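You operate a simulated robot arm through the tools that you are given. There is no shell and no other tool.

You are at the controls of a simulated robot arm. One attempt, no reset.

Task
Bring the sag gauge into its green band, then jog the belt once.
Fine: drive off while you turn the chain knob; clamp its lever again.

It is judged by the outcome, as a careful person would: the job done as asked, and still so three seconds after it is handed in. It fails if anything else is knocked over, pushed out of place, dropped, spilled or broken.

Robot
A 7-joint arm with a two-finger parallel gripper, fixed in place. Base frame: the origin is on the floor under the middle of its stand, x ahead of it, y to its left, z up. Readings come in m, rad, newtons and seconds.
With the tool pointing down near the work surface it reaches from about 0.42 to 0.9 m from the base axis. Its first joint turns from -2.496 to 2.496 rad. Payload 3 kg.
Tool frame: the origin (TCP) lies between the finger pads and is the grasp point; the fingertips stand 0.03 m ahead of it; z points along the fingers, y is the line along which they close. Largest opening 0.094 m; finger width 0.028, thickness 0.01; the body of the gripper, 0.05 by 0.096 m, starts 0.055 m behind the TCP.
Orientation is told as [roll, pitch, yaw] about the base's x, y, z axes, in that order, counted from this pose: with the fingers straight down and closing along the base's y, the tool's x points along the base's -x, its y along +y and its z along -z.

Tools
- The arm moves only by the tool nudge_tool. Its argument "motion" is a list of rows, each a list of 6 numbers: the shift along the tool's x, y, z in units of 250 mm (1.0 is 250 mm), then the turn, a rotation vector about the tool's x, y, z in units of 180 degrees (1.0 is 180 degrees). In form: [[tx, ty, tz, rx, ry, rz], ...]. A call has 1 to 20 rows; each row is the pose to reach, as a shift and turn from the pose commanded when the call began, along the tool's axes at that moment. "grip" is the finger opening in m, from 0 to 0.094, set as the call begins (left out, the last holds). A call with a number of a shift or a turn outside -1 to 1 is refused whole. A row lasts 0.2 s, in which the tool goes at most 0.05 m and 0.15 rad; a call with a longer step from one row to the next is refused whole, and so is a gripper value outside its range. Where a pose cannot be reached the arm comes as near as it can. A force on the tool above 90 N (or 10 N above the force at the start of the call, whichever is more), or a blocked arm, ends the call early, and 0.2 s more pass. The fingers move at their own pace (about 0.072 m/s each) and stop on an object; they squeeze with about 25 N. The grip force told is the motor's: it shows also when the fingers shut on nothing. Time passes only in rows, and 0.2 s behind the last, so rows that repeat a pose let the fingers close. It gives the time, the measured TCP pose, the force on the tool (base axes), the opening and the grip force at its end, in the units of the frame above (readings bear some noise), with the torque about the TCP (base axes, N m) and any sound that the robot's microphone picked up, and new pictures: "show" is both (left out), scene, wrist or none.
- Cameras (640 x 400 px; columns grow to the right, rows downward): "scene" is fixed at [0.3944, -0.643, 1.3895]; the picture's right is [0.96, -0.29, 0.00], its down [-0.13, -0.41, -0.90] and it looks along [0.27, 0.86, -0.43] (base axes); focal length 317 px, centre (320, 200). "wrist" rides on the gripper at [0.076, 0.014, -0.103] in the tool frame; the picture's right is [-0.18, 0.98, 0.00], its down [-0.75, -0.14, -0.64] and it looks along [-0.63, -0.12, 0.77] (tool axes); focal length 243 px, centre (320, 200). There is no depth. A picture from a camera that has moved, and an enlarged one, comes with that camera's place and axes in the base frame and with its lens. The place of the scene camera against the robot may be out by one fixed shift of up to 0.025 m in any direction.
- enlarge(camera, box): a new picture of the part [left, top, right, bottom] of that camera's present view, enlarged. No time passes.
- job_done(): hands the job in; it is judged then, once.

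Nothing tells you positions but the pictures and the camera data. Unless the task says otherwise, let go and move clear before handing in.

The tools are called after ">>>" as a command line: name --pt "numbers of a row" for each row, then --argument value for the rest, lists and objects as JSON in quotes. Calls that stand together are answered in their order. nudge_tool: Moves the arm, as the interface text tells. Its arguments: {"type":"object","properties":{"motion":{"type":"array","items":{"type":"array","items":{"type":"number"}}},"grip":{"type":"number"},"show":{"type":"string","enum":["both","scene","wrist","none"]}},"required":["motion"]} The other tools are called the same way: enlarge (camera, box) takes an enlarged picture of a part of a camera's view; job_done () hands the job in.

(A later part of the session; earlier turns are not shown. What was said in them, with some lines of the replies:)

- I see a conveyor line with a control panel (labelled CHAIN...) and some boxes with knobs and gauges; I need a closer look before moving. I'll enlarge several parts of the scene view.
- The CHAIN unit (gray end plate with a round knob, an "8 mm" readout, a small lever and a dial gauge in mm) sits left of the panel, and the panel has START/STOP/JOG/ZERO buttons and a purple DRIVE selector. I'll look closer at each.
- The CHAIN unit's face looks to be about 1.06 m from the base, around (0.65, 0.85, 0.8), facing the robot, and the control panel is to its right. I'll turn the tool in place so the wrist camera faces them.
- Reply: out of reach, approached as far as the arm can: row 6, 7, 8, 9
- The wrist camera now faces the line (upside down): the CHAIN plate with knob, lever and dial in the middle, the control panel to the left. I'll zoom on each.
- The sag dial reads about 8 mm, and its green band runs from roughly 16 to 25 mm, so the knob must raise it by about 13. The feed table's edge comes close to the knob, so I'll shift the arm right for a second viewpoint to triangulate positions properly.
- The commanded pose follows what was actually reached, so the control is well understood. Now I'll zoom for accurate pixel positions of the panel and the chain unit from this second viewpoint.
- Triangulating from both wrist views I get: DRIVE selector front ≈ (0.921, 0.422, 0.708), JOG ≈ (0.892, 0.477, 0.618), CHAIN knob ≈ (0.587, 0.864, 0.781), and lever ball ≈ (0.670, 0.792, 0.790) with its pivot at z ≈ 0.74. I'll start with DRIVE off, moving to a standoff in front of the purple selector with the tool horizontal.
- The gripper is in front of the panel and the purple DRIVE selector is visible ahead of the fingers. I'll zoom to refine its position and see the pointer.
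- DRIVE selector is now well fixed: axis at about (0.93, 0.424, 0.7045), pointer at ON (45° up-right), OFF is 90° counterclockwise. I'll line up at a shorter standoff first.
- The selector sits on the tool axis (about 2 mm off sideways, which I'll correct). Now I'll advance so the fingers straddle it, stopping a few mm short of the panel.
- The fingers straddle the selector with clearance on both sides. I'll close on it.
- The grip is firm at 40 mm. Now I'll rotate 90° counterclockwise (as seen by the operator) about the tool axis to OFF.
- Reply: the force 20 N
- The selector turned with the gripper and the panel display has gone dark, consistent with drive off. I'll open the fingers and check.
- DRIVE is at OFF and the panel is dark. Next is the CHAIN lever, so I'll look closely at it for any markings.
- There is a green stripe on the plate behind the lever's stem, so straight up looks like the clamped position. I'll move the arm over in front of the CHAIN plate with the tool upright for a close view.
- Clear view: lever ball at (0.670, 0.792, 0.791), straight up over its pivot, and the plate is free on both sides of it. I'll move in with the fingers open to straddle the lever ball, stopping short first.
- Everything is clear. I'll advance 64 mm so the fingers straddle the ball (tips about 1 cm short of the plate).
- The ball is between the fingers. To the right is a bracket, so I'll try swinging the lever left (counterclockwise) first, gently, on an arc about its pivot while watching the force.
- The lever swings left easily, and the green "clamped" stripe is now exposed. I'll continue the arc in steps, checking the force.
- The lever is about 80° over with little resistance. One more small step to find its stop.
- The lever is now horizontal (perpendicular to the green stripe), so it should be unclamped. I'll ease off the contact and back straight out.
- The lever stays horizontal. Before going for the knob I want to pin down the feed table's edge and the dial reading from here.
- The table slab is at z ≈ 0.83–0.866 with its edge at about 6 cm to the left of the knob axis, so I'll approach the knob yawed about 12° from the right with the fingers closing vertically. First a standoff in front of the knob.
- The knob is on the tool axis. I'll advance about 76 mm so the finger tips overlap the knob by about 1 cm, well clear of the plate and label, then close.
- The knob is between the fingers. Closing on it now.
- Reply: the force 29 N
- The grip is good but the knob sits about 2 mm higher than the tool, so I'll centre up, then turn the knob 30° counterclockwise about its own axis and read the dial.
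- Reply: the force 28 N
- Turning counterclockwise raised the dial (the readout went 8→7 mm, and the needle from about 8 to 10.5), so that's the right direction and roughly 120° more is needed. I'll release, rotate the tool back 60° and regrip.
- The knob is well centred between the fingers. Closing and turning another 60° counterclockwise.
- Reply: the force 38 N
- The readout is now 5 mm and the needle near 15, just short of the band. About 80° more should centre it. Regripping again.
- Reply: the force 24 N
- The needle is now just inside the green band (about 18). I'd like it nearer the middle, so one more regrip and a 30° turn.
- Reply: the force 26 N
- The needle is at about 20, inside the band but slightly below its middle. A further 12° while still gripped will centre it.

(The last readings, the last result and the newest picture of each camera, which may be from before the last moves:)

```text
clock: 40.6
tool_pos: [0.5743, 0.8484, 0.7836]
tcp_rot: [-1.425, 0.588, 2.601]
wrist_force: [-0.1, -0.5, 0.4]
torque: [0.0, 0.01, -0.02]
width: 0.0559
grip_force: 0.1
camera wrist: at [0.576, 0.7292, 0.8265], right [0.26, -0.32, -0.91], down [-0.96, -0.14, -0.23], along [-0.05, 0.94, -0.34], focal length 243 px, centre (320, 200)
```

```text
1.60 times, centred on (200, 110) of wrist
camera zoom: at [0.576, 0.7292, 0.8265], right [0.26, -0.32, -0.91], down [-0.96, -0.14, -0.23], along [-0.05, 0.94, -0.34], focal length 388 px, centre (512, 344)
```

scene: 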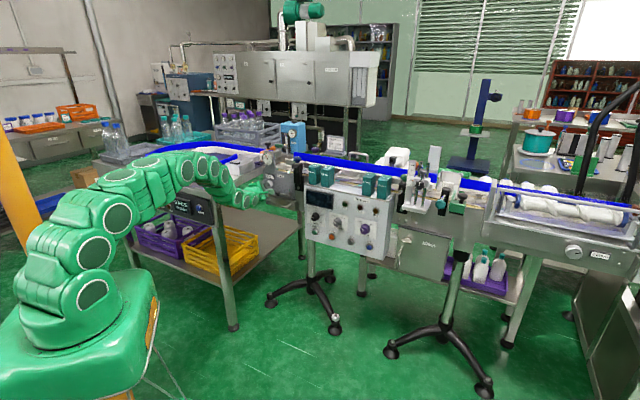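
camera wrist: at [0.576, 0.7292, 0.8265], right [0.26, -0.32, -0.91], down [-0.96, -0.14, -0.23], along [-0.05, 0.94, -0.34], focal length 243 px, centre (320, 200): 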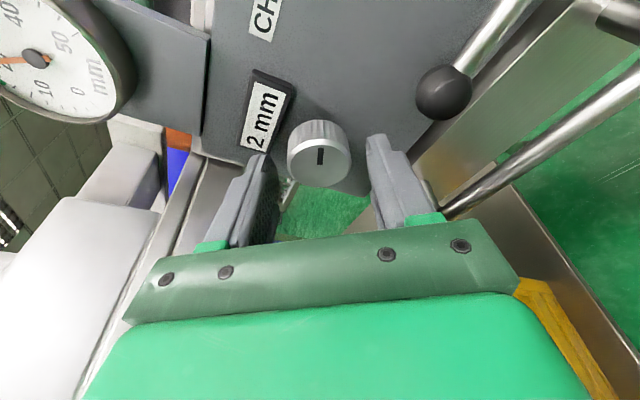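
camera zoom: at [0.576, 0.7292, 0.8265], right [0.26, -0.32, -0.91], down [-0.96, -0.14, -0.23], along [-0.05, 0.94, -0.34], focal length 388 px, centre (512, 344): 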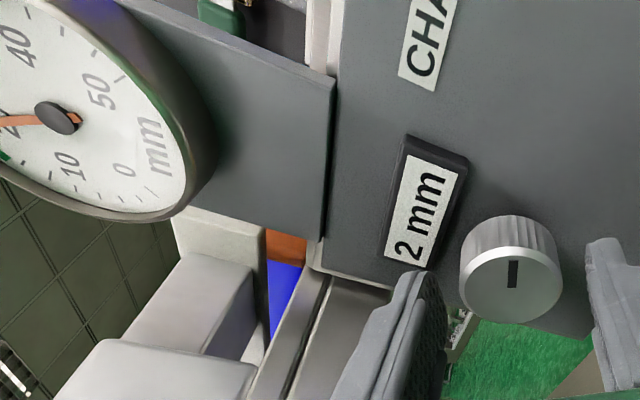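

The needle now sits in the middle of the green band (~21). I'll back off the knob and set up in front of the lever ball to swing it back up to the clamped mark.

>>> nudge_tool --pt "0 0 -0.18 0 0 0" --pt "0 0 -0.36 0 0 0" --pt "0.002 0.054 -0.363 0.0041 0.0133 0.0383" --pt "0.003 0.109 -0.366 0.0082 0.0265 0.0766" --pt "0.005 0.163 -0.37 0.0124 0.0398 0.1149" --pt "0.006 0.218 -0.373 0.0165 0.053 0.1532" --pt "0.008 0.272 -0.376 0.0206 0.0663 0.1915" --grip 0.056

>>> enlarge --camera "wrist" --box '[100, 0, 420, 240]'

>>> enlarge --camera "scene" --box '[180, 120, 310, 220]'

```text
clock: 42.2
tool_pos: [0.5479, 0.7455, 0.741]
tcp_rot: [-1.572, -0.005, 2.341]
wrist_force: [-1.2, -0.6, -0.3]
torque: [-0.02, -0.01, 0.01]
width: 0.0557
grip_force: 0.0
camera wrist: at [0.5287, 0.6206, 0.7267], right [-0.13, 0.14, -0.98], down [-0.99, 0.09, 0.14], along [0.11, 0.99, 0.12], focal length 243 px, centre (320, 200)
```

scene: 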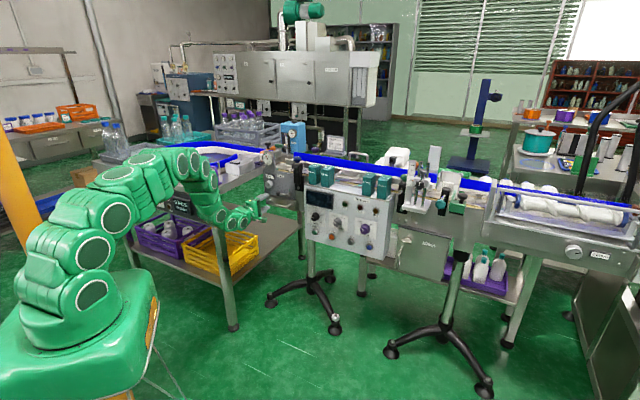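
wrist: 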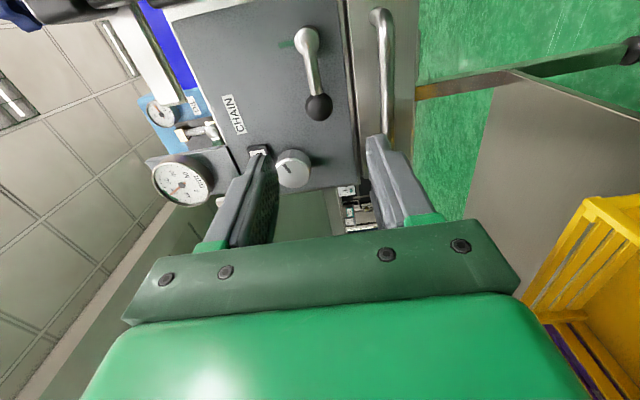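

```text
1.67 times, centred on (260, 120) of wrist
camera zoom: at [0.5287, 0.6206, 0.7267], right [-0.13, 0.14, -0.98], down [-0.99, 0.09, 0.14], along [0.11, 0.99, 0.12], focal length 404 px, centre (420, 333)
```

zoom: 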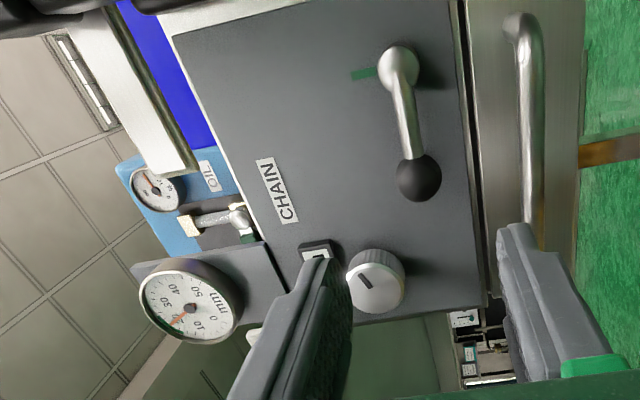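

```text
4.00 times, centred on (245, 170) of scene
camera zoom: at [0.3944, -0.643, 1.3895], right [0.96, -0.29, 0.0], down [-0.13, -0.41, -0.9], along [0.27, 0.86, -0.43], focal length 1269 px, centre (620, 320)
```

zoom: 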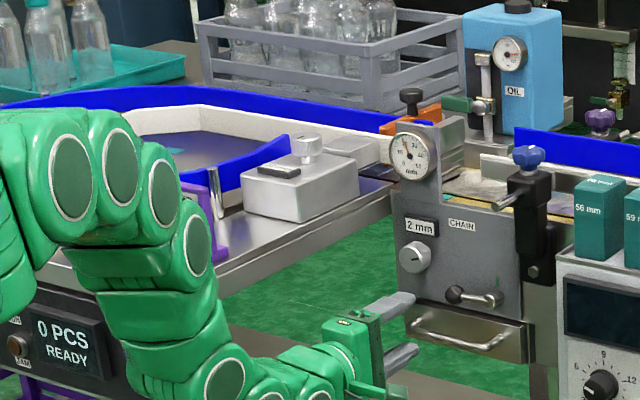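

The lever ball is right on the tool axis. Advancing 98 mm with a 46 mm opening so the fingers pass above and below the ball.

>>> nudge_tool --pt "0 0 0 0 0 0" --pt "0 0 0.14 0 0 0" --pt "0 0 0.26 0 0 0" --pt "0 0 0.34 0 0 0" --pt "0 0 0.394 0 0 0" --grip 0.046 --show "wrist"

>>> enlarge --camera "wrist" --box '[220, 40, 440, 240]'

```text
clock: 43.4
tool_pos: [0.62, 0.8115, 0.7409]
tcp_rot: [-1.573, 0.0, 2.342]
wrist_force: [0.5, 0.2, 1.0]
torque: [0.01, 0.0, 0.04]
width: 0.0462
grip_force: 0.0
camera wrist: at [0.6, 0.6879, 0.7262], right [-0.13, 0.13, -0.98], down [-0.99, 0.09, 0.14], along [0.11, 0.99, 0.12], focal length 243 px, centre (320, 200)
```

wrist: 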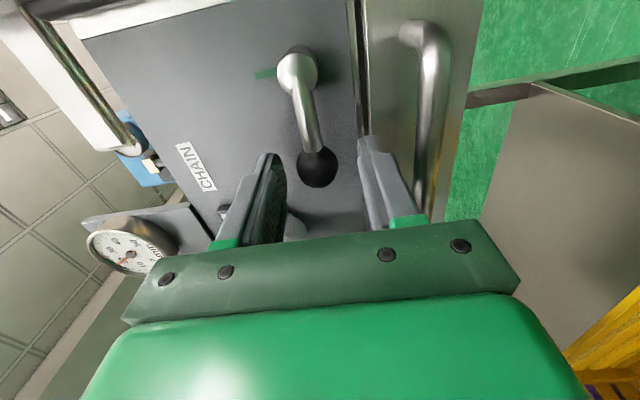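

```text
2.00 times, centred on (330, 140) of wrist
camera zoom: at [0.6, 0.6879, 0.7262], right [-0.13, 0.13, -0.98], down [-0.99, 0.09, 0.14], along [0.11, 0.99, 0.12], focal length 485 px, centre (300, 320)
```

zoom: 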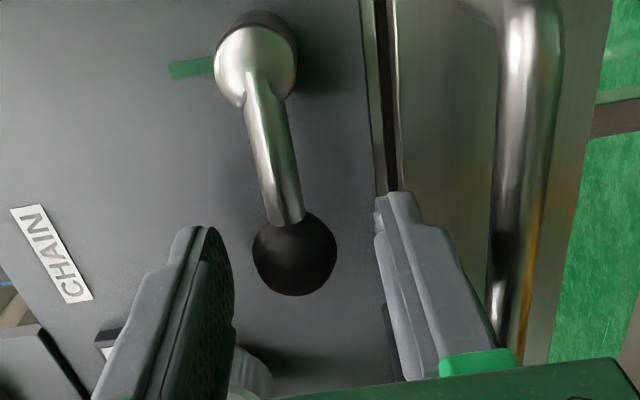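

The ball sits between the fingers. Swinging the lever back up clockwise about its pivot, to about 75° first, then checking.

>>> nudge_tool --pt "0 -0.006 0 0 0 0" --pt "0.0017 -0.0264 0 0 0 0.0417" --pt "0.0069 -0.0523 0 0 0 0.0833" --pt "0.0154 -0.0773 0 0 0 0.125" --pt "0.0271 -0.101 0 0 0 0.1667" --pt "0.0417 -0.123 0 0 0 0.2083" --pt "0.0592 -0.1428 0 0 0 0.25" --pt "0.079 -0.1603 0 0 0 0.2917" --pt "0.101 -0.1749 0 0 0 0.3333" --pt "0.1247 -0.1866 0 0 0 0.375" --pt "0.1497 -0.1951 0 0 0 0.4167" --grip 0.036 --show "wrist"

>>> enlarge --camera "wrist" --box '[220, 40, 440, 240]'

```text
clock: 45.8
tool_pos: [0.6458, 0.7858, 0.7891]
tcp_rot: [-1.578, -1.31, 2.348]
wrist_force: [-2.0, 0.8, -0.2]
torque: [0.03, 0.03, 0.06]
width: 0.0369
grip_force: 1.1
camera wrist: at [0.5768, 0.712, 0.7119], right [-0.69, 0.72, -0.07], down [-0.5, -0.41, 0.76], along [0.52, 0.57, 0.64], focal length 243 px, centre (320, 200)
```

wrist: 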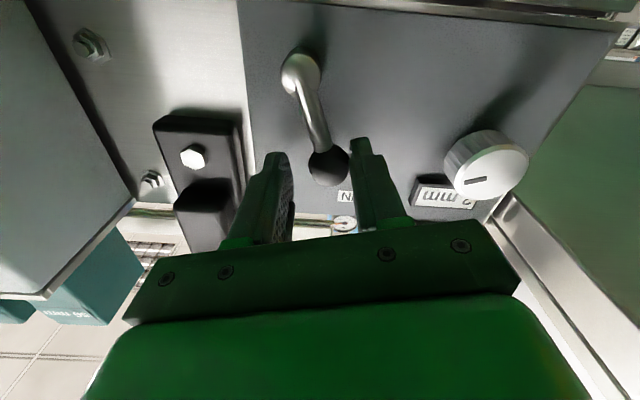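

```text
2.00 times, centred on (330, 140) of wrist
camera zoom: at [0.5768, 0.712, 0.7119], right [-0.69, 0.72, -0.07], down [-0.5, -0.41, 0.76], along [0.52, 0.57, 0.64], focal length 485 px, centre (300, 320)
```

zoom: 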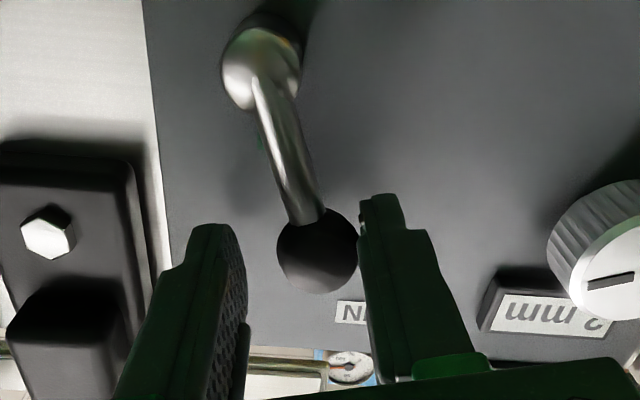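

The lever is nearly up (about 20° to go). I'll close lightly on the ball to remove the play, then finish the swing to vertical.

>>> nudge_tool --pt "0 0 0 0 0 0" --pt "0 0 0 0 0 0" --grip 0.024 --show "none"

>>> nudge_tool --pt "0.0008 -0.0176 0 0 0 0.0278" --pt "0.0031 -0.0351 0 0 0 0.0556" --pt "0.0069 -0.0523 0 0 0 0.0833"

>>> enlarge --camera "wrist" --box '[220, 40, 440, 240]'

>>> enlarge --camera "scene" --box '[255, 140, 315, 205]'

```text
clock: 46.4
tool_pos: [0.6458, 0.7852, 0.7899]
tcp_rot: [-1.579, -1.31, 2.353]
wrist_force: [-2.1, 2.4, 4.9]
torque: [0.12, 0.05, 0.09]
width: 0.025
grip_force: 44.8
```

```text
clock: 47.2
tool_pos: [0.6562, 0.7779, 0.791]
tcp_rot: [2.593, -1.567, -1.821]
wrist_force: [-20.7, -16.2, 23.4]
torque: [0.39, -0.28, 0.01]
width: 0.0253
grip_force: 45.2
camera wrist: at [0.5725, 0.7184, 0.714], right [-0.69, 0.7, 0.19], down [-0.36, -0.55, 0.75], along [0.63, 0.45, 0.63], focal length 243 px, centre (320, 200)
```

scene: 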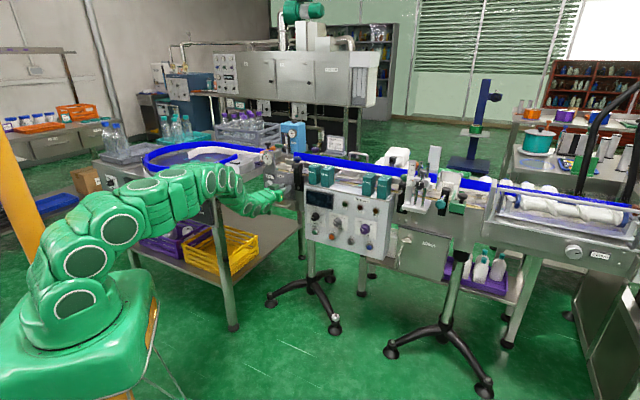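
wrist: 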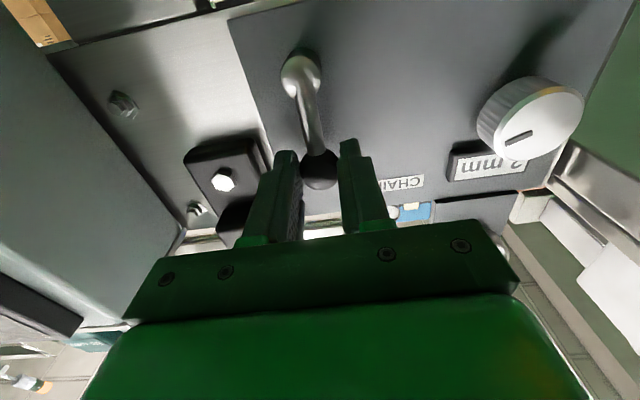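

```text
2.00 times, centred on (330, 140) of wrist
camera zoom: at [0.5725, 0.7184, 0.714], right [-0.69, 0.7, 0.19], down [-0.36, -0.55, 0.75], along [0.63, 0.45, 0.63], focal length 485 px, centre (300, 320)
```

zoom: 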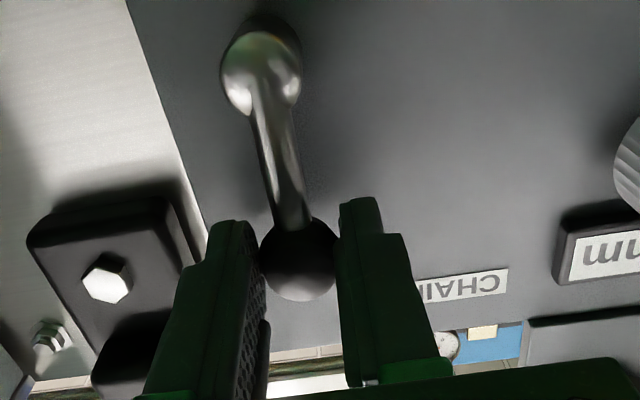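

```text
6.15 times, centred on (285, 172) of scene
camera zoom: at [0.3944, -0.643, 1.3895], right [0.96, -0.29, 0.0], down [-0.13, -0.41, -0.9], along [0.27, 0.86, -0.43], focal length 1952 px, centre (535, 369)
```

zoom: 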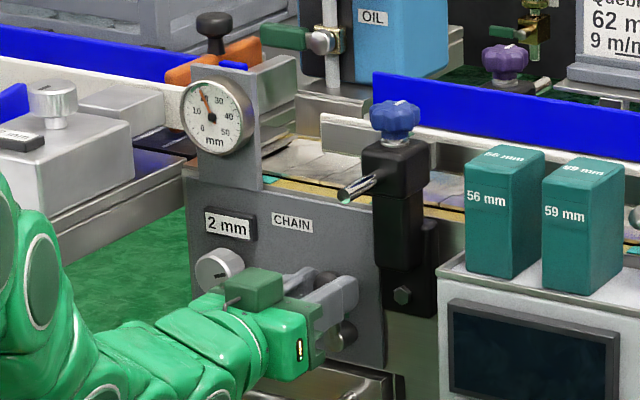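

The lever is back upright, as it was originally. I'll press a touch further to be sure it's against its clamped stop.

>>> nudge_tool --pt "0.0002 -0.007 0 0 0 0.0111" --pt "0.0005 -0.0141 0 0 0 0.0222" --show "wrist"

>>> enlarge --camera "wrist" --box '[220, 40, 440, 240]'

```text
clock: 47.8
tool_pos: [0.6568, 0.7774, 0.7905]
tcp_rot: [1.554, -1.501, -0.779]
wrist_force: [7.2, 38.7, 3.0]
torque: [-0.4, 0.2, 0.38]
width: 0.0252
grip_force: 44.9
camera wrist: at [0.5693, 0.721, 0.715], right [-0.68, 0.69, 0.25], down [-0.32, -0.59, 0.74], along [0.66, 0.42, 0.62], focal length 243 px, centre (320, 200)
```

wrist: 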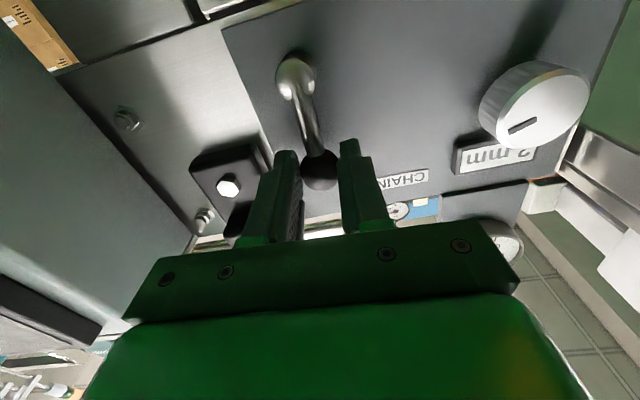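

```text
2.00 times, centred on (330, 140) of wrist
camera zoom: at [0.5693, 0.721, 0.715], right [-0.68, 0.69, 0.25], down [-0.32, -0.59, 0.74], along [0.66, 0.42, 0.62], focal length 485 px, centre (300, 320)
```

zoom: 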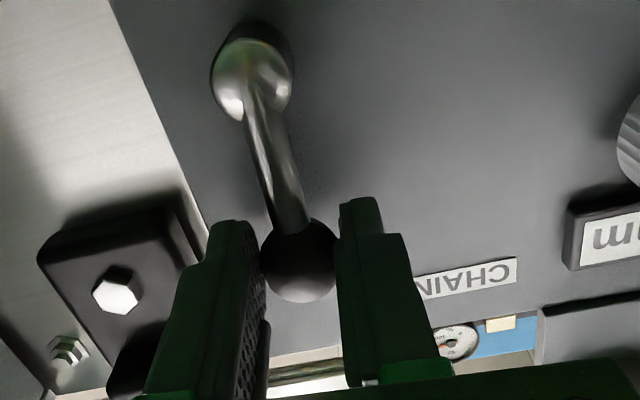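

There's firm resistance at vertical, so the lever is against its clamped stop. I'll relax, open slightly, and back straight out.

>>> nudge_tool --pt "-0.0005 0.012 0 0 0 -0.0222" --pt "-0.0005 0.012 0 0 0 -0.0222" --show "none"

>>> nudge_tool --pt "0 0 0 0 0 0" --pt "0 0 0 0 0 0" --grip 0.042 --show "none"

>>> nudge_tool --pt "0 0 -0.1 0 0 0" --pt "0 0 -0.25 0 0 0" --pt "0 0 -0.42 0 0 0" --pt "0 0 -0.6 0 0 0" --pt "0 0 -0.78 0 0 0"

>>> enlarge --camera "wrist" --box '[240, 0, 500, 200]'

>>> enlarge --camera "scene" --box '[255, 140, 315, 205]'

```text
clock: 48.4
tool_pos: [0.6552, 0.7774, 0.7895]
tcp_rot: [2.521, -1.573, -1.749]
wrist_force: [-15.3, 1.7, 3.2]
torque: [0.16, 0.05, 0.24]
width: 0.0249
grip_force: 45.2
```

```text
clock: 49.0
tool_pos: [0.6571, 0.7763, 0.7907]
tcp_rot: [2.579, -1.569, -1.81]
wrist_force: [-0.2, 0.6, 0.4]
torque: [0.0, 0.01, -0.01]
width: 0.042
grip_force: 0.1
```

```text
clock: 50.2
tool_pos: [0.5156, 0.6357, 0.7911]
tcp_rot: [2.69, -1.569, -1.919]
wrist_force: [-0.2, -0.8, 0.2]
torque: [-0.02, 0.01, -0.01]
width: 0.0418
grip_force: 0.0
camera wrist: at [0.4317, 0.5771, 0.7151], right [-0.68, 0.71, 0.19], down [-0.36, -0.55, 0.75], along [0.63, 0.45, 0.63], focal length 243 px, centre (320, 200)
```

scene: 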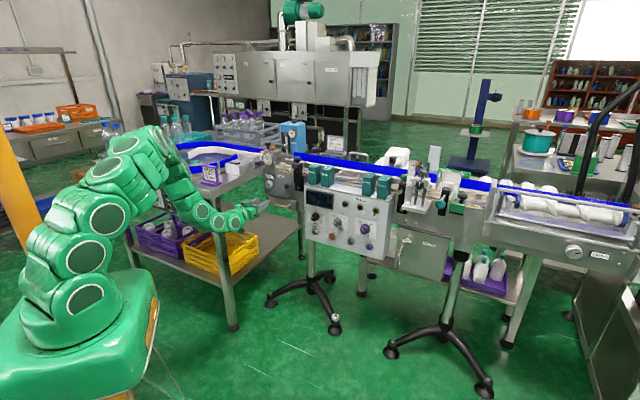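
wrist: 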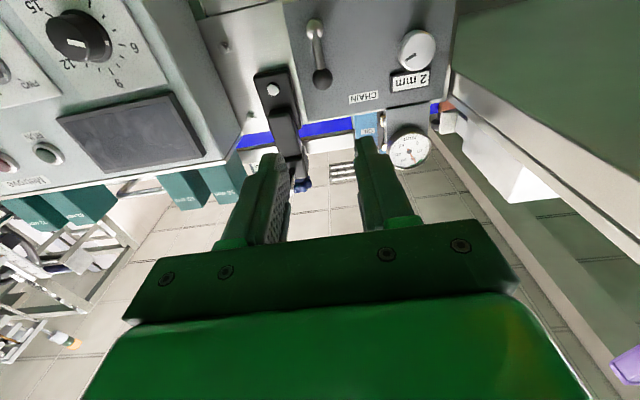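

```text
2.00 times, centred on (370, 100) of wrist
camera zoom: at [0.4317, 0.5771, 0.7151], right [-0.68, 0.71, 0.19], down [-0.36, -0.55, 0.75], along [0.63, 0.45, 0.63], focal length 485 px, centre (220, 400)
```

zoom: 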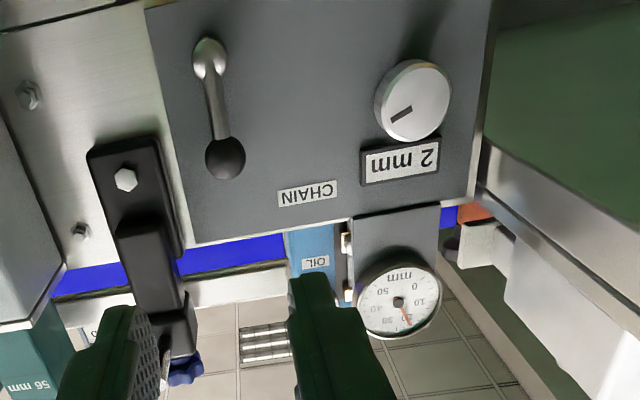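

```text
6.15 times, centred on (285, 172) of scene
camera zoom: at [0.3944, -0.643, 1.3895], right [0.96, -0.29, 0.0], down [-0.13, -0.41, -0.9], along [0.27, 0.86, -0.43], focal length 1952 px, centre (535, 369)
```

zoom: 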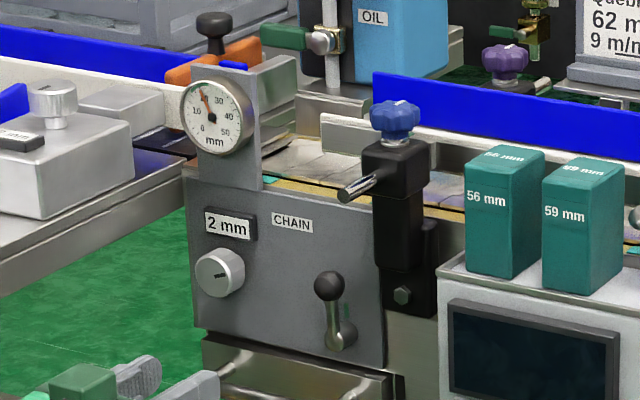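

The lever is clamped again at its mark and the dial stays in the green band. Now back to the DRIVE selector to switch it ON.

>>> nudge_tool --pt "0.0356 -0.1783 0.0082 0 0 0" --pt "0.0712 -0.3566 0.0164 0 0 0" --pt "0.1068 -0.535 0.0246 0 0 0" --pt "0.1424 -0.7133 0.0328 0 0 0" --pt "0.178 -0.8916 0.041 0 0 0" --grip 0.075 --show "none"

>>> nudge_tool --pt "0.0297 -0.1486 0.0068 0 0 -0.0417" --pt "0.0593 -0.2972 0.0137 0 0 -0.0833" --pt "0.089 -0.4458 0.0205 0 0 -0.125" --pt "0.1187 -0.5944 0.0273 0 0 -0.1667" --pt "0.1483 -0.743 0.0342 0 0 -0.2083" --pt "0.178 -0.8916 0.041 0 0 -0.25"

>>> enlarge --camera "wrist" --box '[220, 40, 420, 180]'

```text
clock: 51.4
tool_pos: [0.6756, 0.485, 0.7463]
tcp_rot: [-3.04, -1.57, -2.469]
wrist_force: [0.5, -0.1, -0.1]
torque: [-0.01, -0.01, -0.04]
width: 0.0748
grip_force: 0.0
```

```text
clock: 52.8
tool_pos: [0.8399, 0.3373, 0.7025]
tcp_rot: [-1.572, -0.784, 2.346]
wrist_force: [0.6, -0.6, 0.2]
torque: [0.04, 0.05, 0.0]
width: 0.0748
grip_force: 0.1
camera wrist: at [0.798, 0.237, 0.6388], right [-0.58, 0.59, -0.57], down [-0.76, -0.14, 0.63], along [0.29, 0.8, 0.53], focal length 243 px, centre (320, 200)
```

scene: 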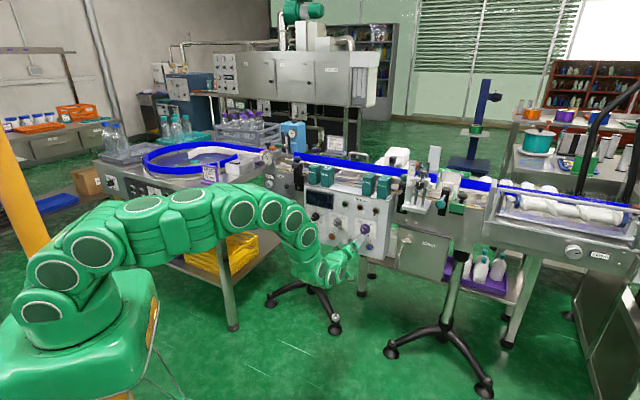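
wrist: 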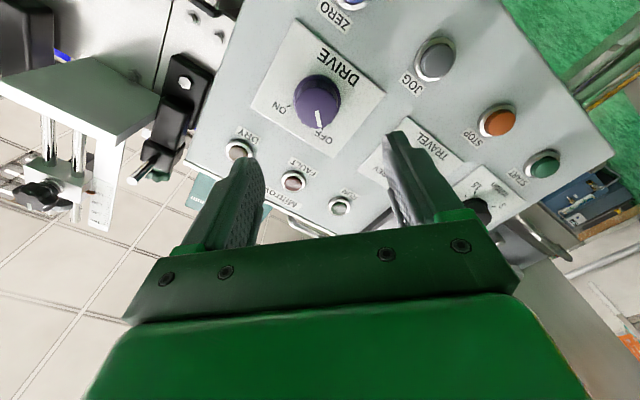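

```text
2.86 times, centred on (320, 110) of wrist
camera zoom: at [0.798, 0.237, 0.6388], right [-0.58, 0.59, -0.57], down [-0.76, -0.14, 0.63], along [0.29, 0.8, 0.53], focal length 693 px, centre (320, 457)
```

zoom: 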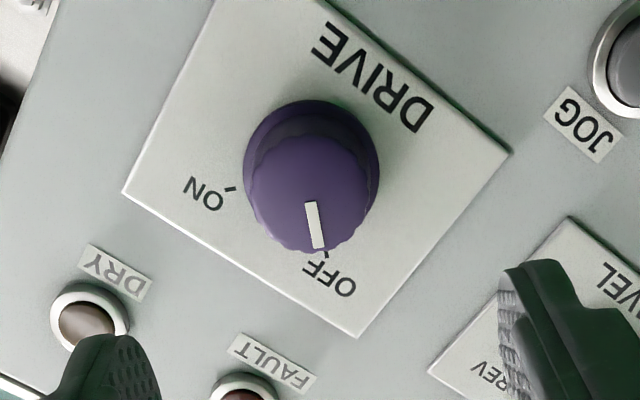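

The selector is still at OFF and about 3 mm off-axis. I'll correct and advance to the same grasp depth as before.

>>> nudge_tool --pt "0.004 -0.005 0.15 0 0 0" --pt "0.008 -0.009 0.28 0 0 0" --pt "0.009 -0.009 0.37 0 0 0" --pt "0.009 -0.009 0.426 0 0 0" --grip 0.075 --show "wrist"

>>> nudge_tool --pt "0 0 0 0 0 0" --pt "0 0 0 0 0 0" --pt "0 0 0 0 0 0" --grip 0.02 --show "wrist"

```text
clock: 53.8
tool_pos: [0.9175, 0.4099, 0.7026]
tcp_rot: [-1.573, -0.784, 2.341]
wrist_force: [0.2, -0.1, -0.2]
torque: [0.02, 0.0, 0.04]
width: 0.0747
grip_force: 0.1
camera wrist: at [0.8761, 0.3081, 0.6391], right [-0.57, 0.59, -0.56], down [-0.76, -0.14, 0.63], along [0.3, 0.79, 0.53], focal length 243 px, centre (320, 200)
```

wrist: 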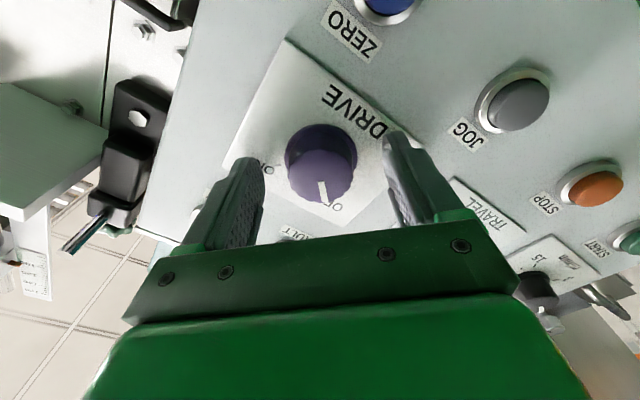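

```text
clock: 54.6
tool_pos: [0.918, 0.4086, 0.7031]
tcp_rot: [-1.573, -0.786, 2.344]
wrist_force: [10.1, 4.8, 1.9]
torque: [-0.45, 0.43, 0.51]
width: 0.0395
grip_force: 45.0
camera wrist: at [0.8759, 0.3083, 0.6392], right [-0.57, 0.59, -0.56], down [-0.76, -0.14, 0.63], along [0.3, 0.79, 0.53], focal length 243 px, centre (320, 200)
```

wrist: 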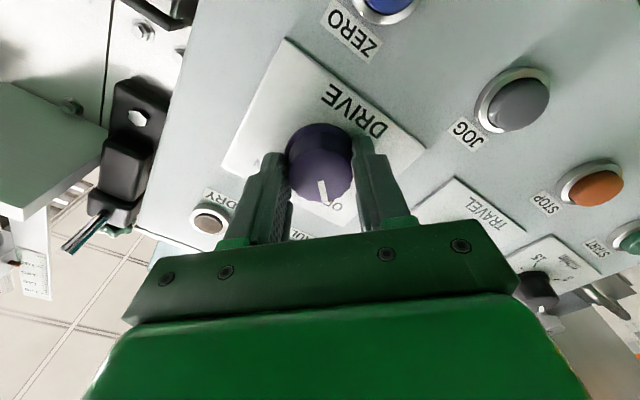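

Gripped. Turning the selector 90° clockwise back to ON.

>>> nudge_tool --pt "0 0 0 0 0 0.04" --pt "0 0 0 0 0 0.08" --pt "0 0 0 0 0 0.12" --pt "0 0 0 0 0 0.16" --pt "0 0 0 0 0 0.2" --pt "0 0 0 0 0 0.24" --pt "0 0 0 0 0 0.28" --pt "0 0 0 0 0 0.32" --pt "0 0 0 0 0 0.36" --pt "0 0 0 0 0 0.4" --pt "0 0 0 0 0 0.44" --pt "0 0 0 0 0 0.48" --pt "0 0 0 0 0 0.5" --show "wrist"

>>> nudge_tool --pt "0 0 0 0 0 0" --pt "0 0 0 0 0 0" --pt "0 0 0 0 0 0" --grip 0.075 --show "none"

>>> nudge_tool --pt "0 0 -0.15 0 0 0" --pt "0 0 -0.3 0 0 0" --pt "0 0 -0.45 0 0 0"

>>> enlarge --camera "wrist" --box '[160, 0, 440, 200]'

>>> enlarge --camera "scene" --box '[300, 175, 400, 265]'

```text
clock: 57.4
tool_pos: [0.9193, 0.4076, 0.7025]
tcp_rot: [1.572, -0.783, -0.801]
wrist_force: [-30.4, 31.0, 18.2]
torque: [-0.01, -0.59, 1.42]
width: 0.0452
grip_force: 21.9
camera wrist: at [0.8008, 0.3843, 0.6581], right [-0.39, 0.4, 0.83], down [-0.02, -0.9, 0.43], along [0.92, 0.15, 0.36], focal length 243 px, centre (320, 200)
```

wrist: 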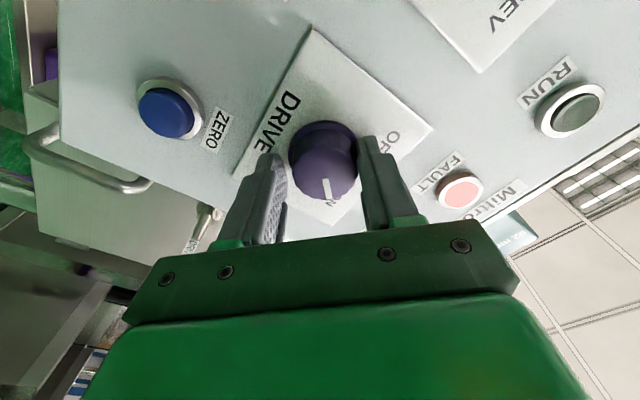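

```text
clock: 58.2
tool_pos: [0.9207, 0.4061, 0.7017]
tcp_rot: [1.573, -0.783, -0.805]
wrist_force: [-0.9, -0.2, 0.8]
torque: [0.0, 0.0, -0.01]
width: 0.0751
grip_force: 0.1
```

```text
clock: 59.0
tool_pos: [0.8373, 0.3305, 0.7023]
tcp_rot: [1.571, -0.785, -0.801]
wrist_force: [-0.4, 0.8, -0.3]
torque: [0.0, -0.02, -0.01]
width: 0.0748
grip_force: 0.0
camera wrist: at [0.7196, 0.3075, 0.6581], right [-0.39, 0.4, 0.83], down [-0.02, -0.9, 0.43], along [0.92, 0.15, 0.36], focal length 243 px, centre (320, 200)
```

scene: 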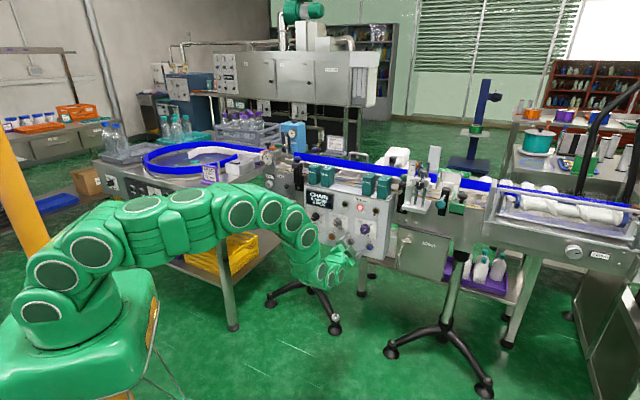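
wrist: 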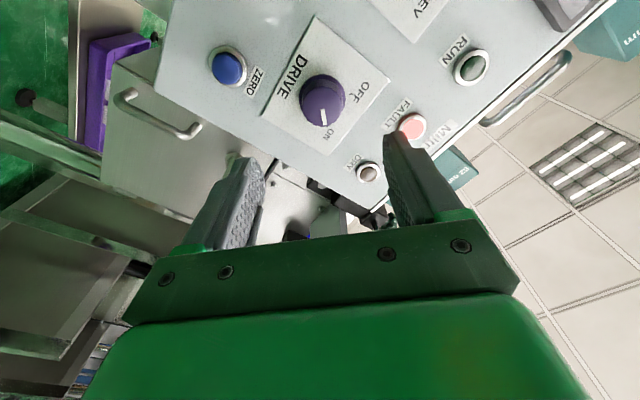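

```text
2.00 times, centred on (300, 100) of wrist
camera zoom: at [0.7196, 0.3075, 0.6581], right [-0.39, 0.4, 0.83], down [-0.02, -0.9, 0.43], along [0.92, 0.15, 0.36], focal length 485 px, centre (360, 400)
```

zoom: 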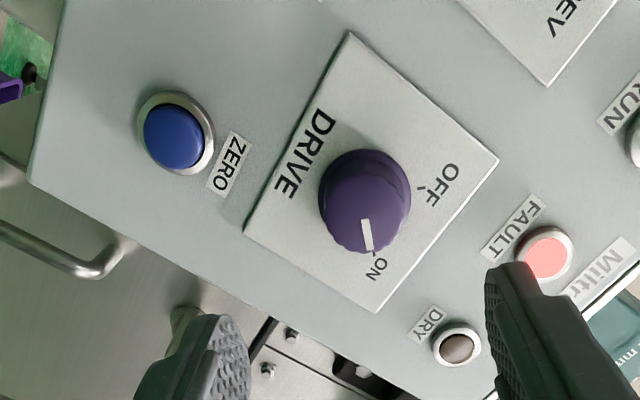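

```text
4.44 times, centred on (350, 220) of scene
camera zoom: at [0.3944, -0.643, 1.3895], right [0.96, -0.29, 0.0], down [-0.13, -0.41, -0.9], along [0.27, 0.86, -0.43], focal length 1410 px, centre (187, 111)
```

zoom: 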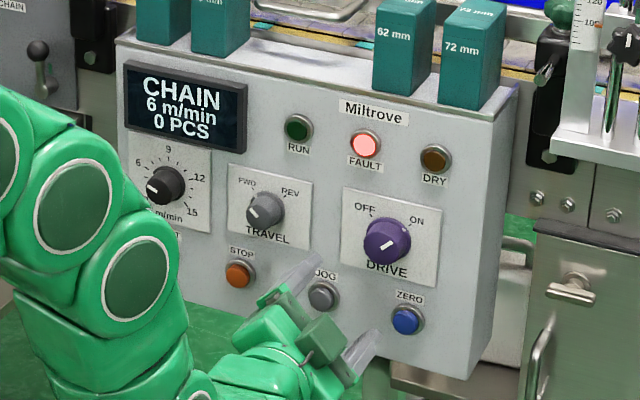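

DRIVE is ON and the display is back, but the FAULT lamp is still lit. Before jogging I'll check the dial, the lever and the other indicators again.

>>> enlarge --camera "scene" --box '[258, 142, 288, 168]'

>>> enlarge --camera "scene" --box '[262, 168, 302, 200]'

>>> enlarge --camera "scene" --box '[270, 115, 390, 195]'

>>> enlarge --camera "scene" --box '[370, 140, 500, 290]'

>>> enlarge --camera "scene" --box '[470, 160, 640, 280]'

```text
15.38 times, centred on (273, 155) of scene
camera zoom: at [0.3944, -0.643, 1.3895], right [0.96, -0.29, 0.0], down [-0.13, -0.41, -0.9], along [0.27, 0.86, -0.43], focal length 4880 px, centre (1043, 892)
```

zoom: 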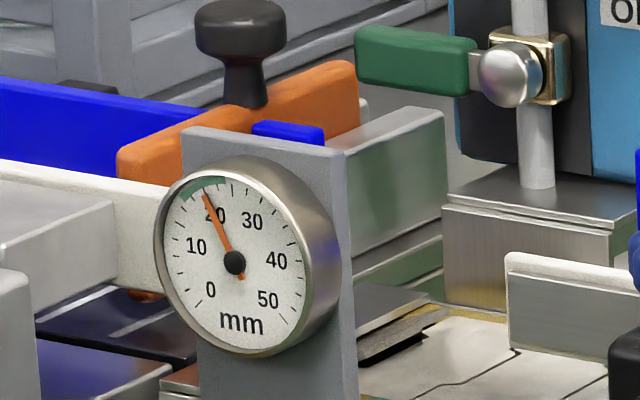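

```text
12.50 times, centred on (282, 184) of scene
camera zoom: at [0.3944, -0.643, 1.3895], right [0.96, -0.29, 0.0], down [-0.13, -0.41, -0.9], along [0.27, 0.86, -0.43], focal length 3965 px, centre (795, 400)
```

zoom: 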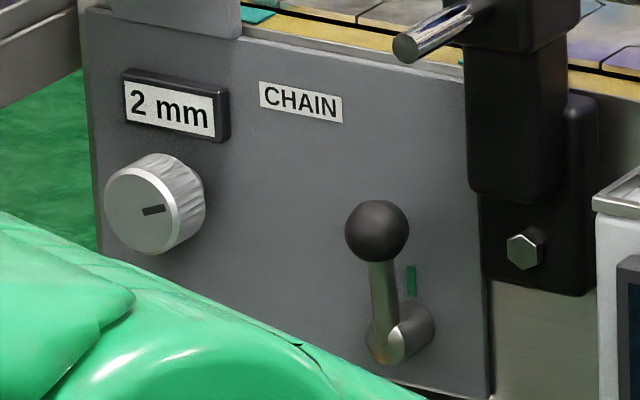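

```text
5.00 times, centred on (330, 155) of scene
camera zoom: at [0.3944, -0.643, 1.3895], right [0.96, -0.29, 0.0], down [-0.13, -0.41, -0.9], along [0.27, 0.86, -0.43], focal length 1586 px, centre (270, 425)
```

zoom: 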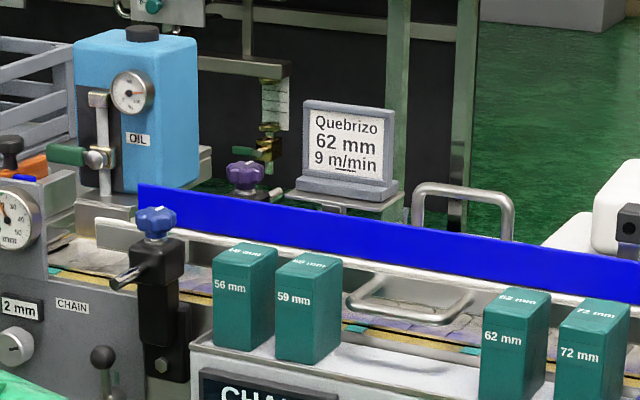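

```text
2.67 times, centred on (435, 215) of scene
camera zoom: at [0.3944, -0.643, 1.3895], right [0.96, -0.29, 0.0], down [-0.13, -0.41, -0.9], along [0.27, 0.86, -0.43], focal length 846 px, centre (13, 160)
```

zoom: 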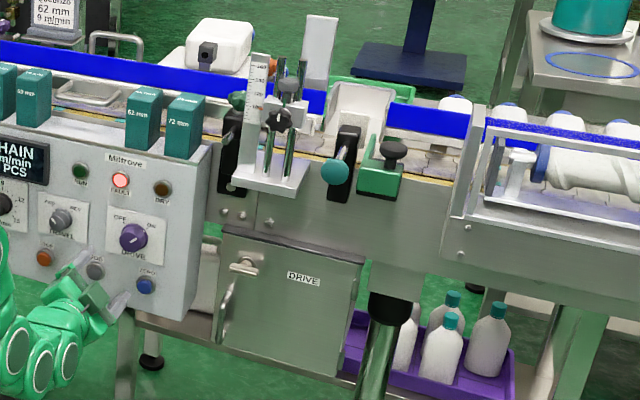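

```text
3.33 times, centred on (555, 220) of scene
camera zoom: at [0.3944, -0.643, 1.3895], right [0.96, -0.29, 0.0], down [-0.13, -0.41, -0.9], along [0.27, 0.86, -0.43], focal length 1057 px, centre (-463, 133)
```

zoom: 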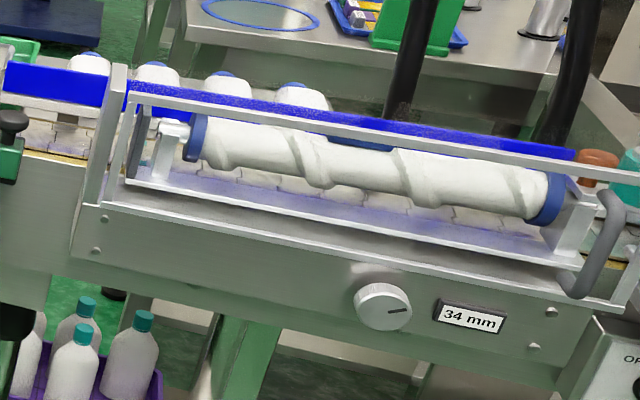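

The dial (~21 mm, mid-band) and the lever (upright over its green mark) both look right, and DRIVE is ON, so I'll go ahead with JOG. I'll close the fingers and line up in front of the JOG button at about (0.892, 0.477, 0.617).

>>> nudge_tool --pt "0.0717 -0.0087 0.0408 0 0 -0.0417" --pt "0.1433 -0.0173 0.0817 0 0 -0.0833" --pt "0.215 -0.026 0.1225 0 0 -0.125" --pt "0.2867 -0.0347 0.1633 0 0 -0.1667" --pt "0.3583 -0.0433 0.2042 0 0 -0.2083" --pt "0.43 -0.052 0.245 0 0 -0.25" --grip 0.0

>>> enlarge --camera "wrist" --box '[220, 40, 420, 200]'

```text
clock: 60.4
tool_pos: [0.8351, 0.4203, 0.6166]
tcp_rot: [-1.526, -1.568, 2.296]
wrist_force: [0.4, -0.1, 0.0]
torque: [0.01, -0.04, -0.02]
width: 0.0003
grip_force: 25.2
camera wrist: at [0.751, 0.3602, 0.539], right [-0.68, 0.71, 0.18], down [-0.36, -0.55, 0.75], along [0.63, 0.45, 0.63], focal length 243 px, centre (320, 200)
```

scene: 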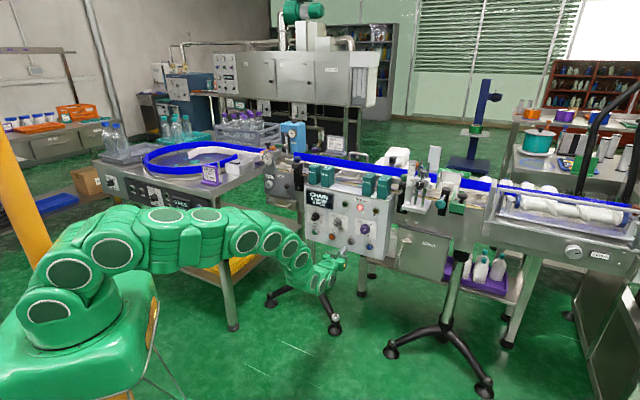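
wrist: 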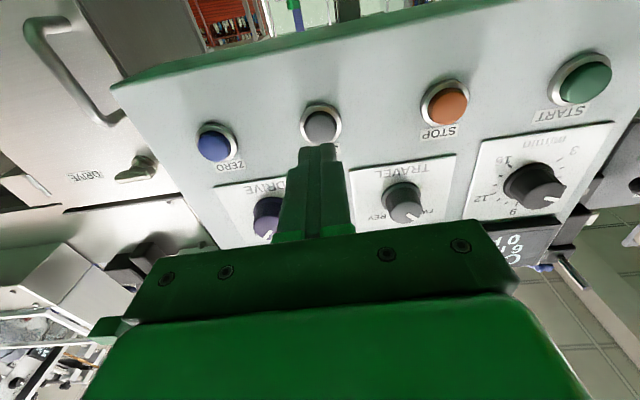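

```text
2.50 times, centred on (320, 120) of wrist
camera zoom: at [0.751, 0.3602, 0.539], right [-0.68, 0.71, 0.18], down [-0.36, -0.55, 0.75], along [0.63, 0.45, 0.63], focal length 606 px, centre (320, 400)
```

zoom: 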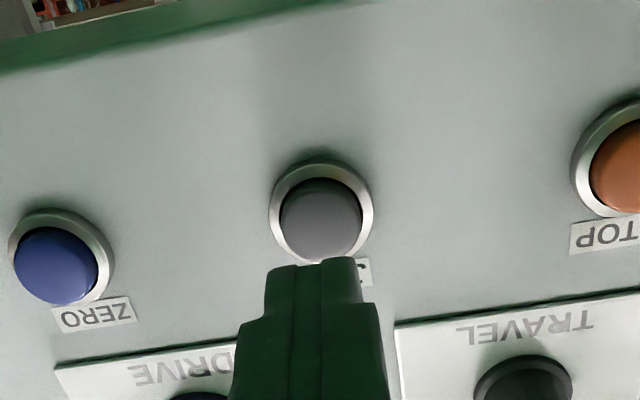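

The JOG cap is exactly on the tool axis. I'll advance close, then creep in watching the force and listening for a click.

>>> nudge_tool --pt "0 0 0.08 0 0 0" --pt "0 0 0.14 0 0 0" --pt "0 0 0.17 0 0 0" --grip 0.0 --show "wrist"

>>> enlarge --camera "wrist" --box '[240, 80, 400, 200]'

```text
clock: 61.2
tool_pos: [0.8667, 0.4492, 0.6152]
tcp_rot: [-1.987, -1.572, 2.758]
wrist_force: [0.3, 0.1, 0.8]
torque: [0.04, -0.02, 0.02]
width: 0.0
grip_force: 25.3
camera wrist: at [0.7837, 0.3897, 0.5399], right [-0.68, 0.71, 0.18], down [-0.36, -0.55, 0.75], along [0.63, 0.45, 0.63], focal length 243 px, centre (320, 200)
```

wrist: 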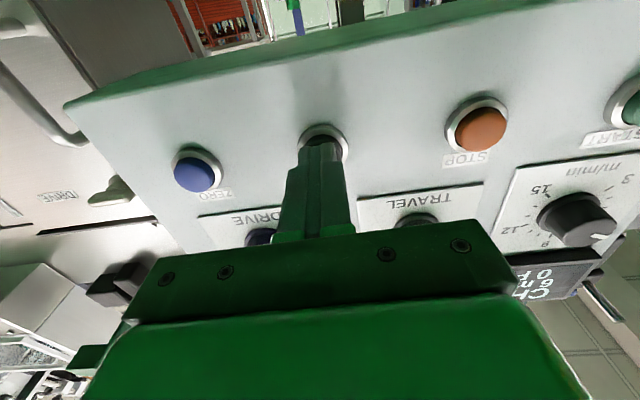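

```text
3.33 times, centred on (320, 140) of wrist
camera zoom: at [0.7837, 0.3897, 0.5399], right [-0.68, 0.71, 0.18], down [-0.36, -0.55, 0.75], along [0.63, 0.45, 0.63], focal length 809 px, centre (320, 400)
```

zoom: 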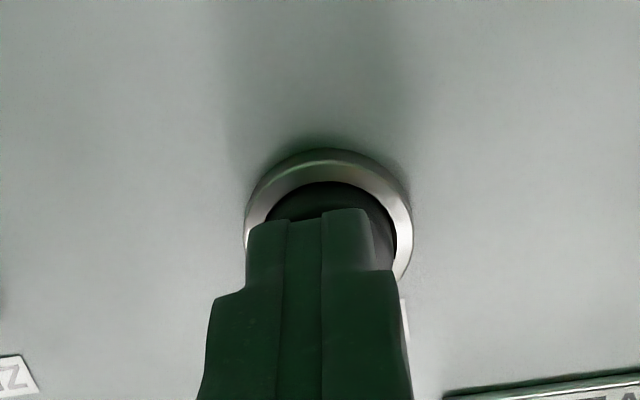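

>>> nudge_tool --pt "0 0.004 0.012 0 0 0" --pt "0 0.004 0.02 0 0 0" --pt "0 0.004 0.028 0 0 0" --pt "0 0.004 0.034 0 0 0" --show "scene"

```text
clock: 62.2
tool_pos: [0.8709, 0.4546, 0.6157]
tcp_rot: [2.48, -1.568, -1.709]
wrist_force: [-17.9, -14.5, 3.5]
torque: [0.16, 0.01, 0.06]
width: 0.0
grip_force: 25.2
heard: click
```

scene: 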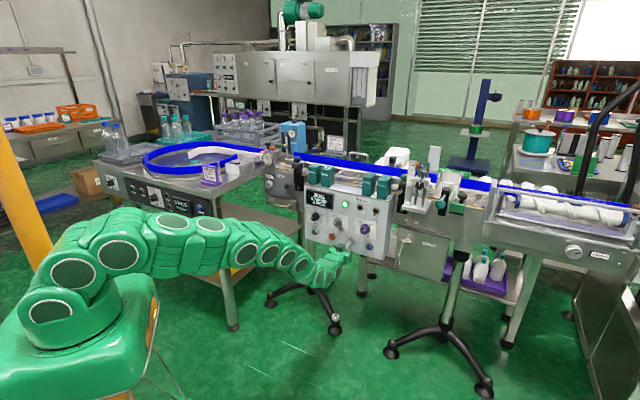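

A click was heard, the RUN lamp is green and FAULT is out: the belt jogged. I'll retract straight back at once.

>>> nudge_tool --pt "0 0 -0.06 0 0 0" --pt "0 0 -0.2 0 0 0" --pt "0 0 -0.4 0 0 0" --pt "0 0 -0.6 0 0 0"

>>> enlarge --camera "scene" --box '[300, 175, 400, 265]'

>>> enlarge --camera "scene" --box '[255, 140, 315, 205]'

```text
clock: 63.2
tool_pos: [0.7664, 0.3481, 0.6174]
tcp_rot: [2.766, -1.569, -1.995]
wrist_force: [-0.3, -0.8, -0.1]
torque: [-0.01, 0.05, -0.02]
width: 0.0
grip_force: 25.1
camera wrist: at [0.6837, 0.2887, 0.5414], right [-0.68, 0.71, 0.18], down [-0.36, -0.55, 0.75], along [0.63, 0.45, 0.63], focal length 243 px, centre (320, 200)
```

scene: 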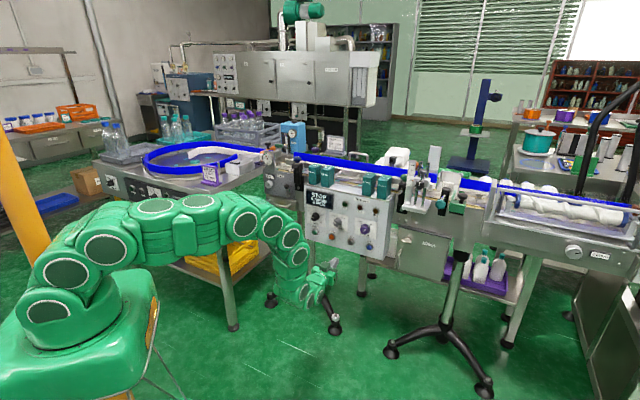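
wrist: 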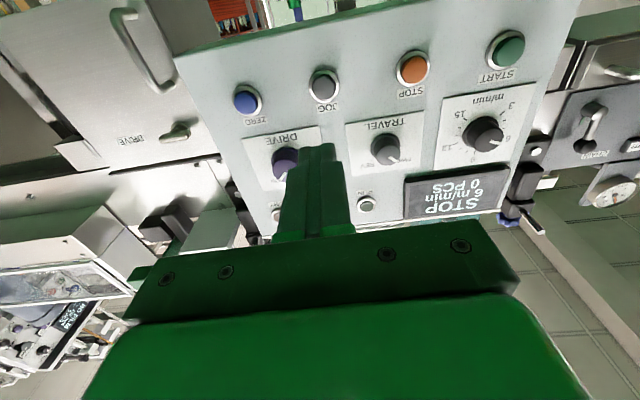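

```text
4.44 times, centred on (350, 220) of scene
camera zoom: at [0.3944, -0.643, 1.3895], right [0.96, -0.29, 0.0], down [-0.13, -0.41, -0.9], along [0.27, 0.86, -0.43], focal length 1410 px, centre (187, 111)
```

zoom: 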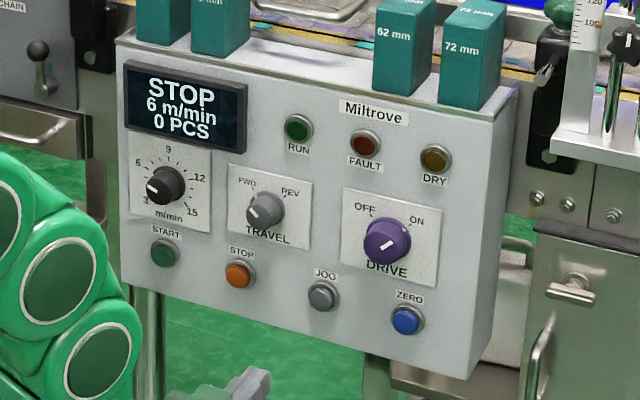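

```text
6.15 times, centred on (285, 172) of scene
camera zoom: at [0.3944, -0.643, 1.3895], right [0.96, -0.29, 0.0], down [-0.13, -0.41, -0.9], along [0.27, 0.86, -0.43], focal length 1952 px, centre (535, 369)
```

zoom: 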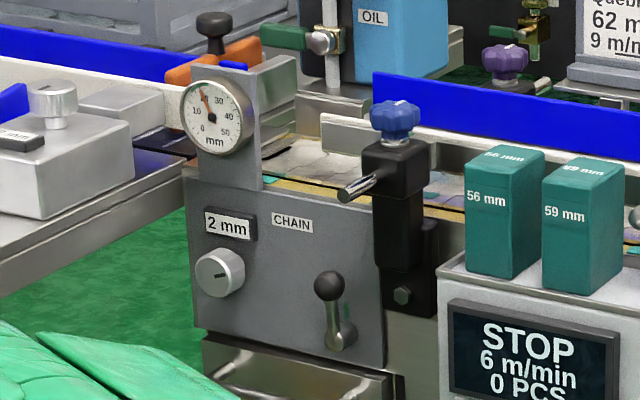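

After the press the panel shows STOP with FAULT out, so the belt jogged and stopped. I'll do a final check of the dial and the surroundings.

>>> enlarge --camera "scene" --box '[258, 142, 288, 168]'

>>> enlarge --camera "scene" --box '[80, 110, 320, 270]'

>>> enlarge --camera "wrist" --box '[160, 0, 640, 240]'

```text
15.38 times, centred on (273, 155) of scene
camera zoom: at [0.3944, -0.643, 1.3895], right [0.96, -0.29, 0.0], down [-0.13, -0.41, -0.9], along [0.27, 0.86, -0.43], focal length 4880 px, centre (1043, 892)
```

zoom: 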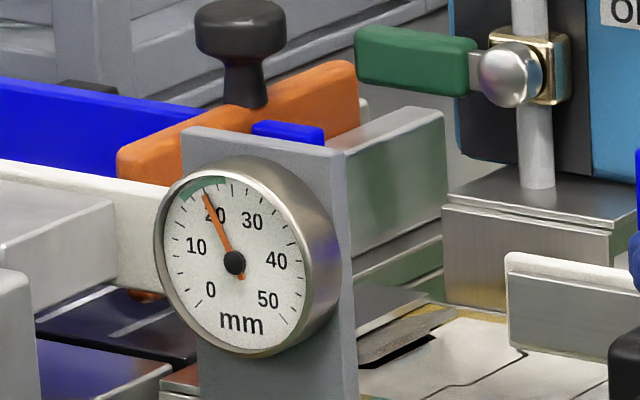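

```text
2.50 times, centred on (200, 190) of scene
camera zoom: at [0.3944, -0.643, 1.3895], right [0.96, -0.29, 0.0], down [-0.13, -0.41, -0.9], along [0.27, 0.86, -0.43], focal length 793 px, centre (620, 225)
```

zoom: 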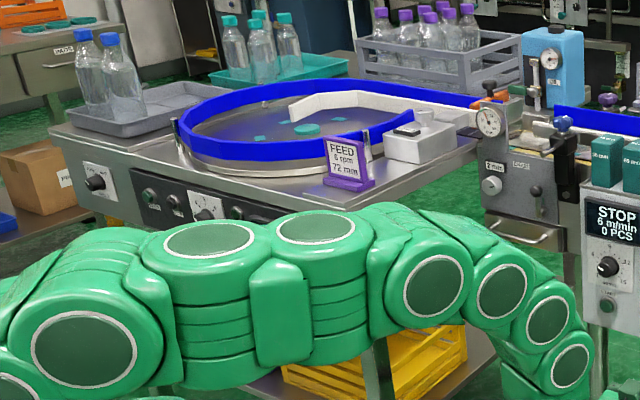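

```text
1.33 times, centred on (400, 120) of wrist
camera zoom: at [0.6837, 0.2887, 0.5414], right [-0.68, 0.71, 0.18], down [-0.36, -0.55, 0.75], along [0.63, 0.45, 0.63], focal length 324 px, centre (213, 307)
```

zoom: 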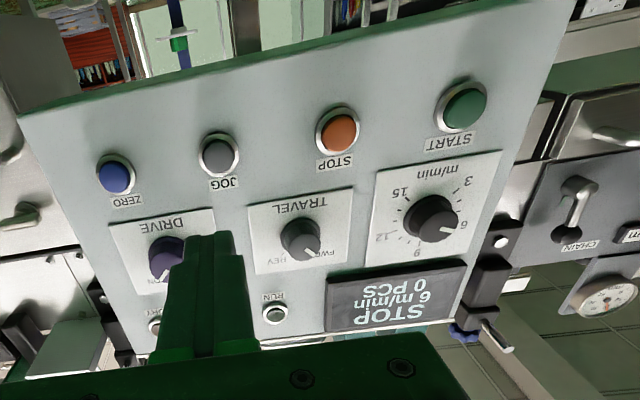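

The dial sits mid-band, the lever is clamped, DRIVE is ON, FAULT is out, the belt has been jogged once, and the surroundings are undisturbed with the gripper clear of the panel. Handing the job in.

>>> job_done

```text
The job is handed in.
```

The sag gauge is in its green band at about 21 mm, close to the middle, and I jogged the belt once.

- **Drive:** I turned it off before touching the chain lever and knob, and back on once the lever was clamped.
- **Chain knob:** I turned it counterclockwise until the gauge went from about 8 mm to about 21 mm. The readout beside the knob went from 8 mm to 2 mm.
- **Clamp lever:** It is upright again over its green mark, pressed firmly against its stop.
- **Jog:** I pressed JOG once and heard a click. The RUN lamp lit during the press, and afterwards the panel showed STOP.

The FAULT lamp was on from the start and stayed on after I switched the drive back on. It went out when I jogged the belt.

In the final pictures everything else was still in place, and the gripper was clear of the panel.
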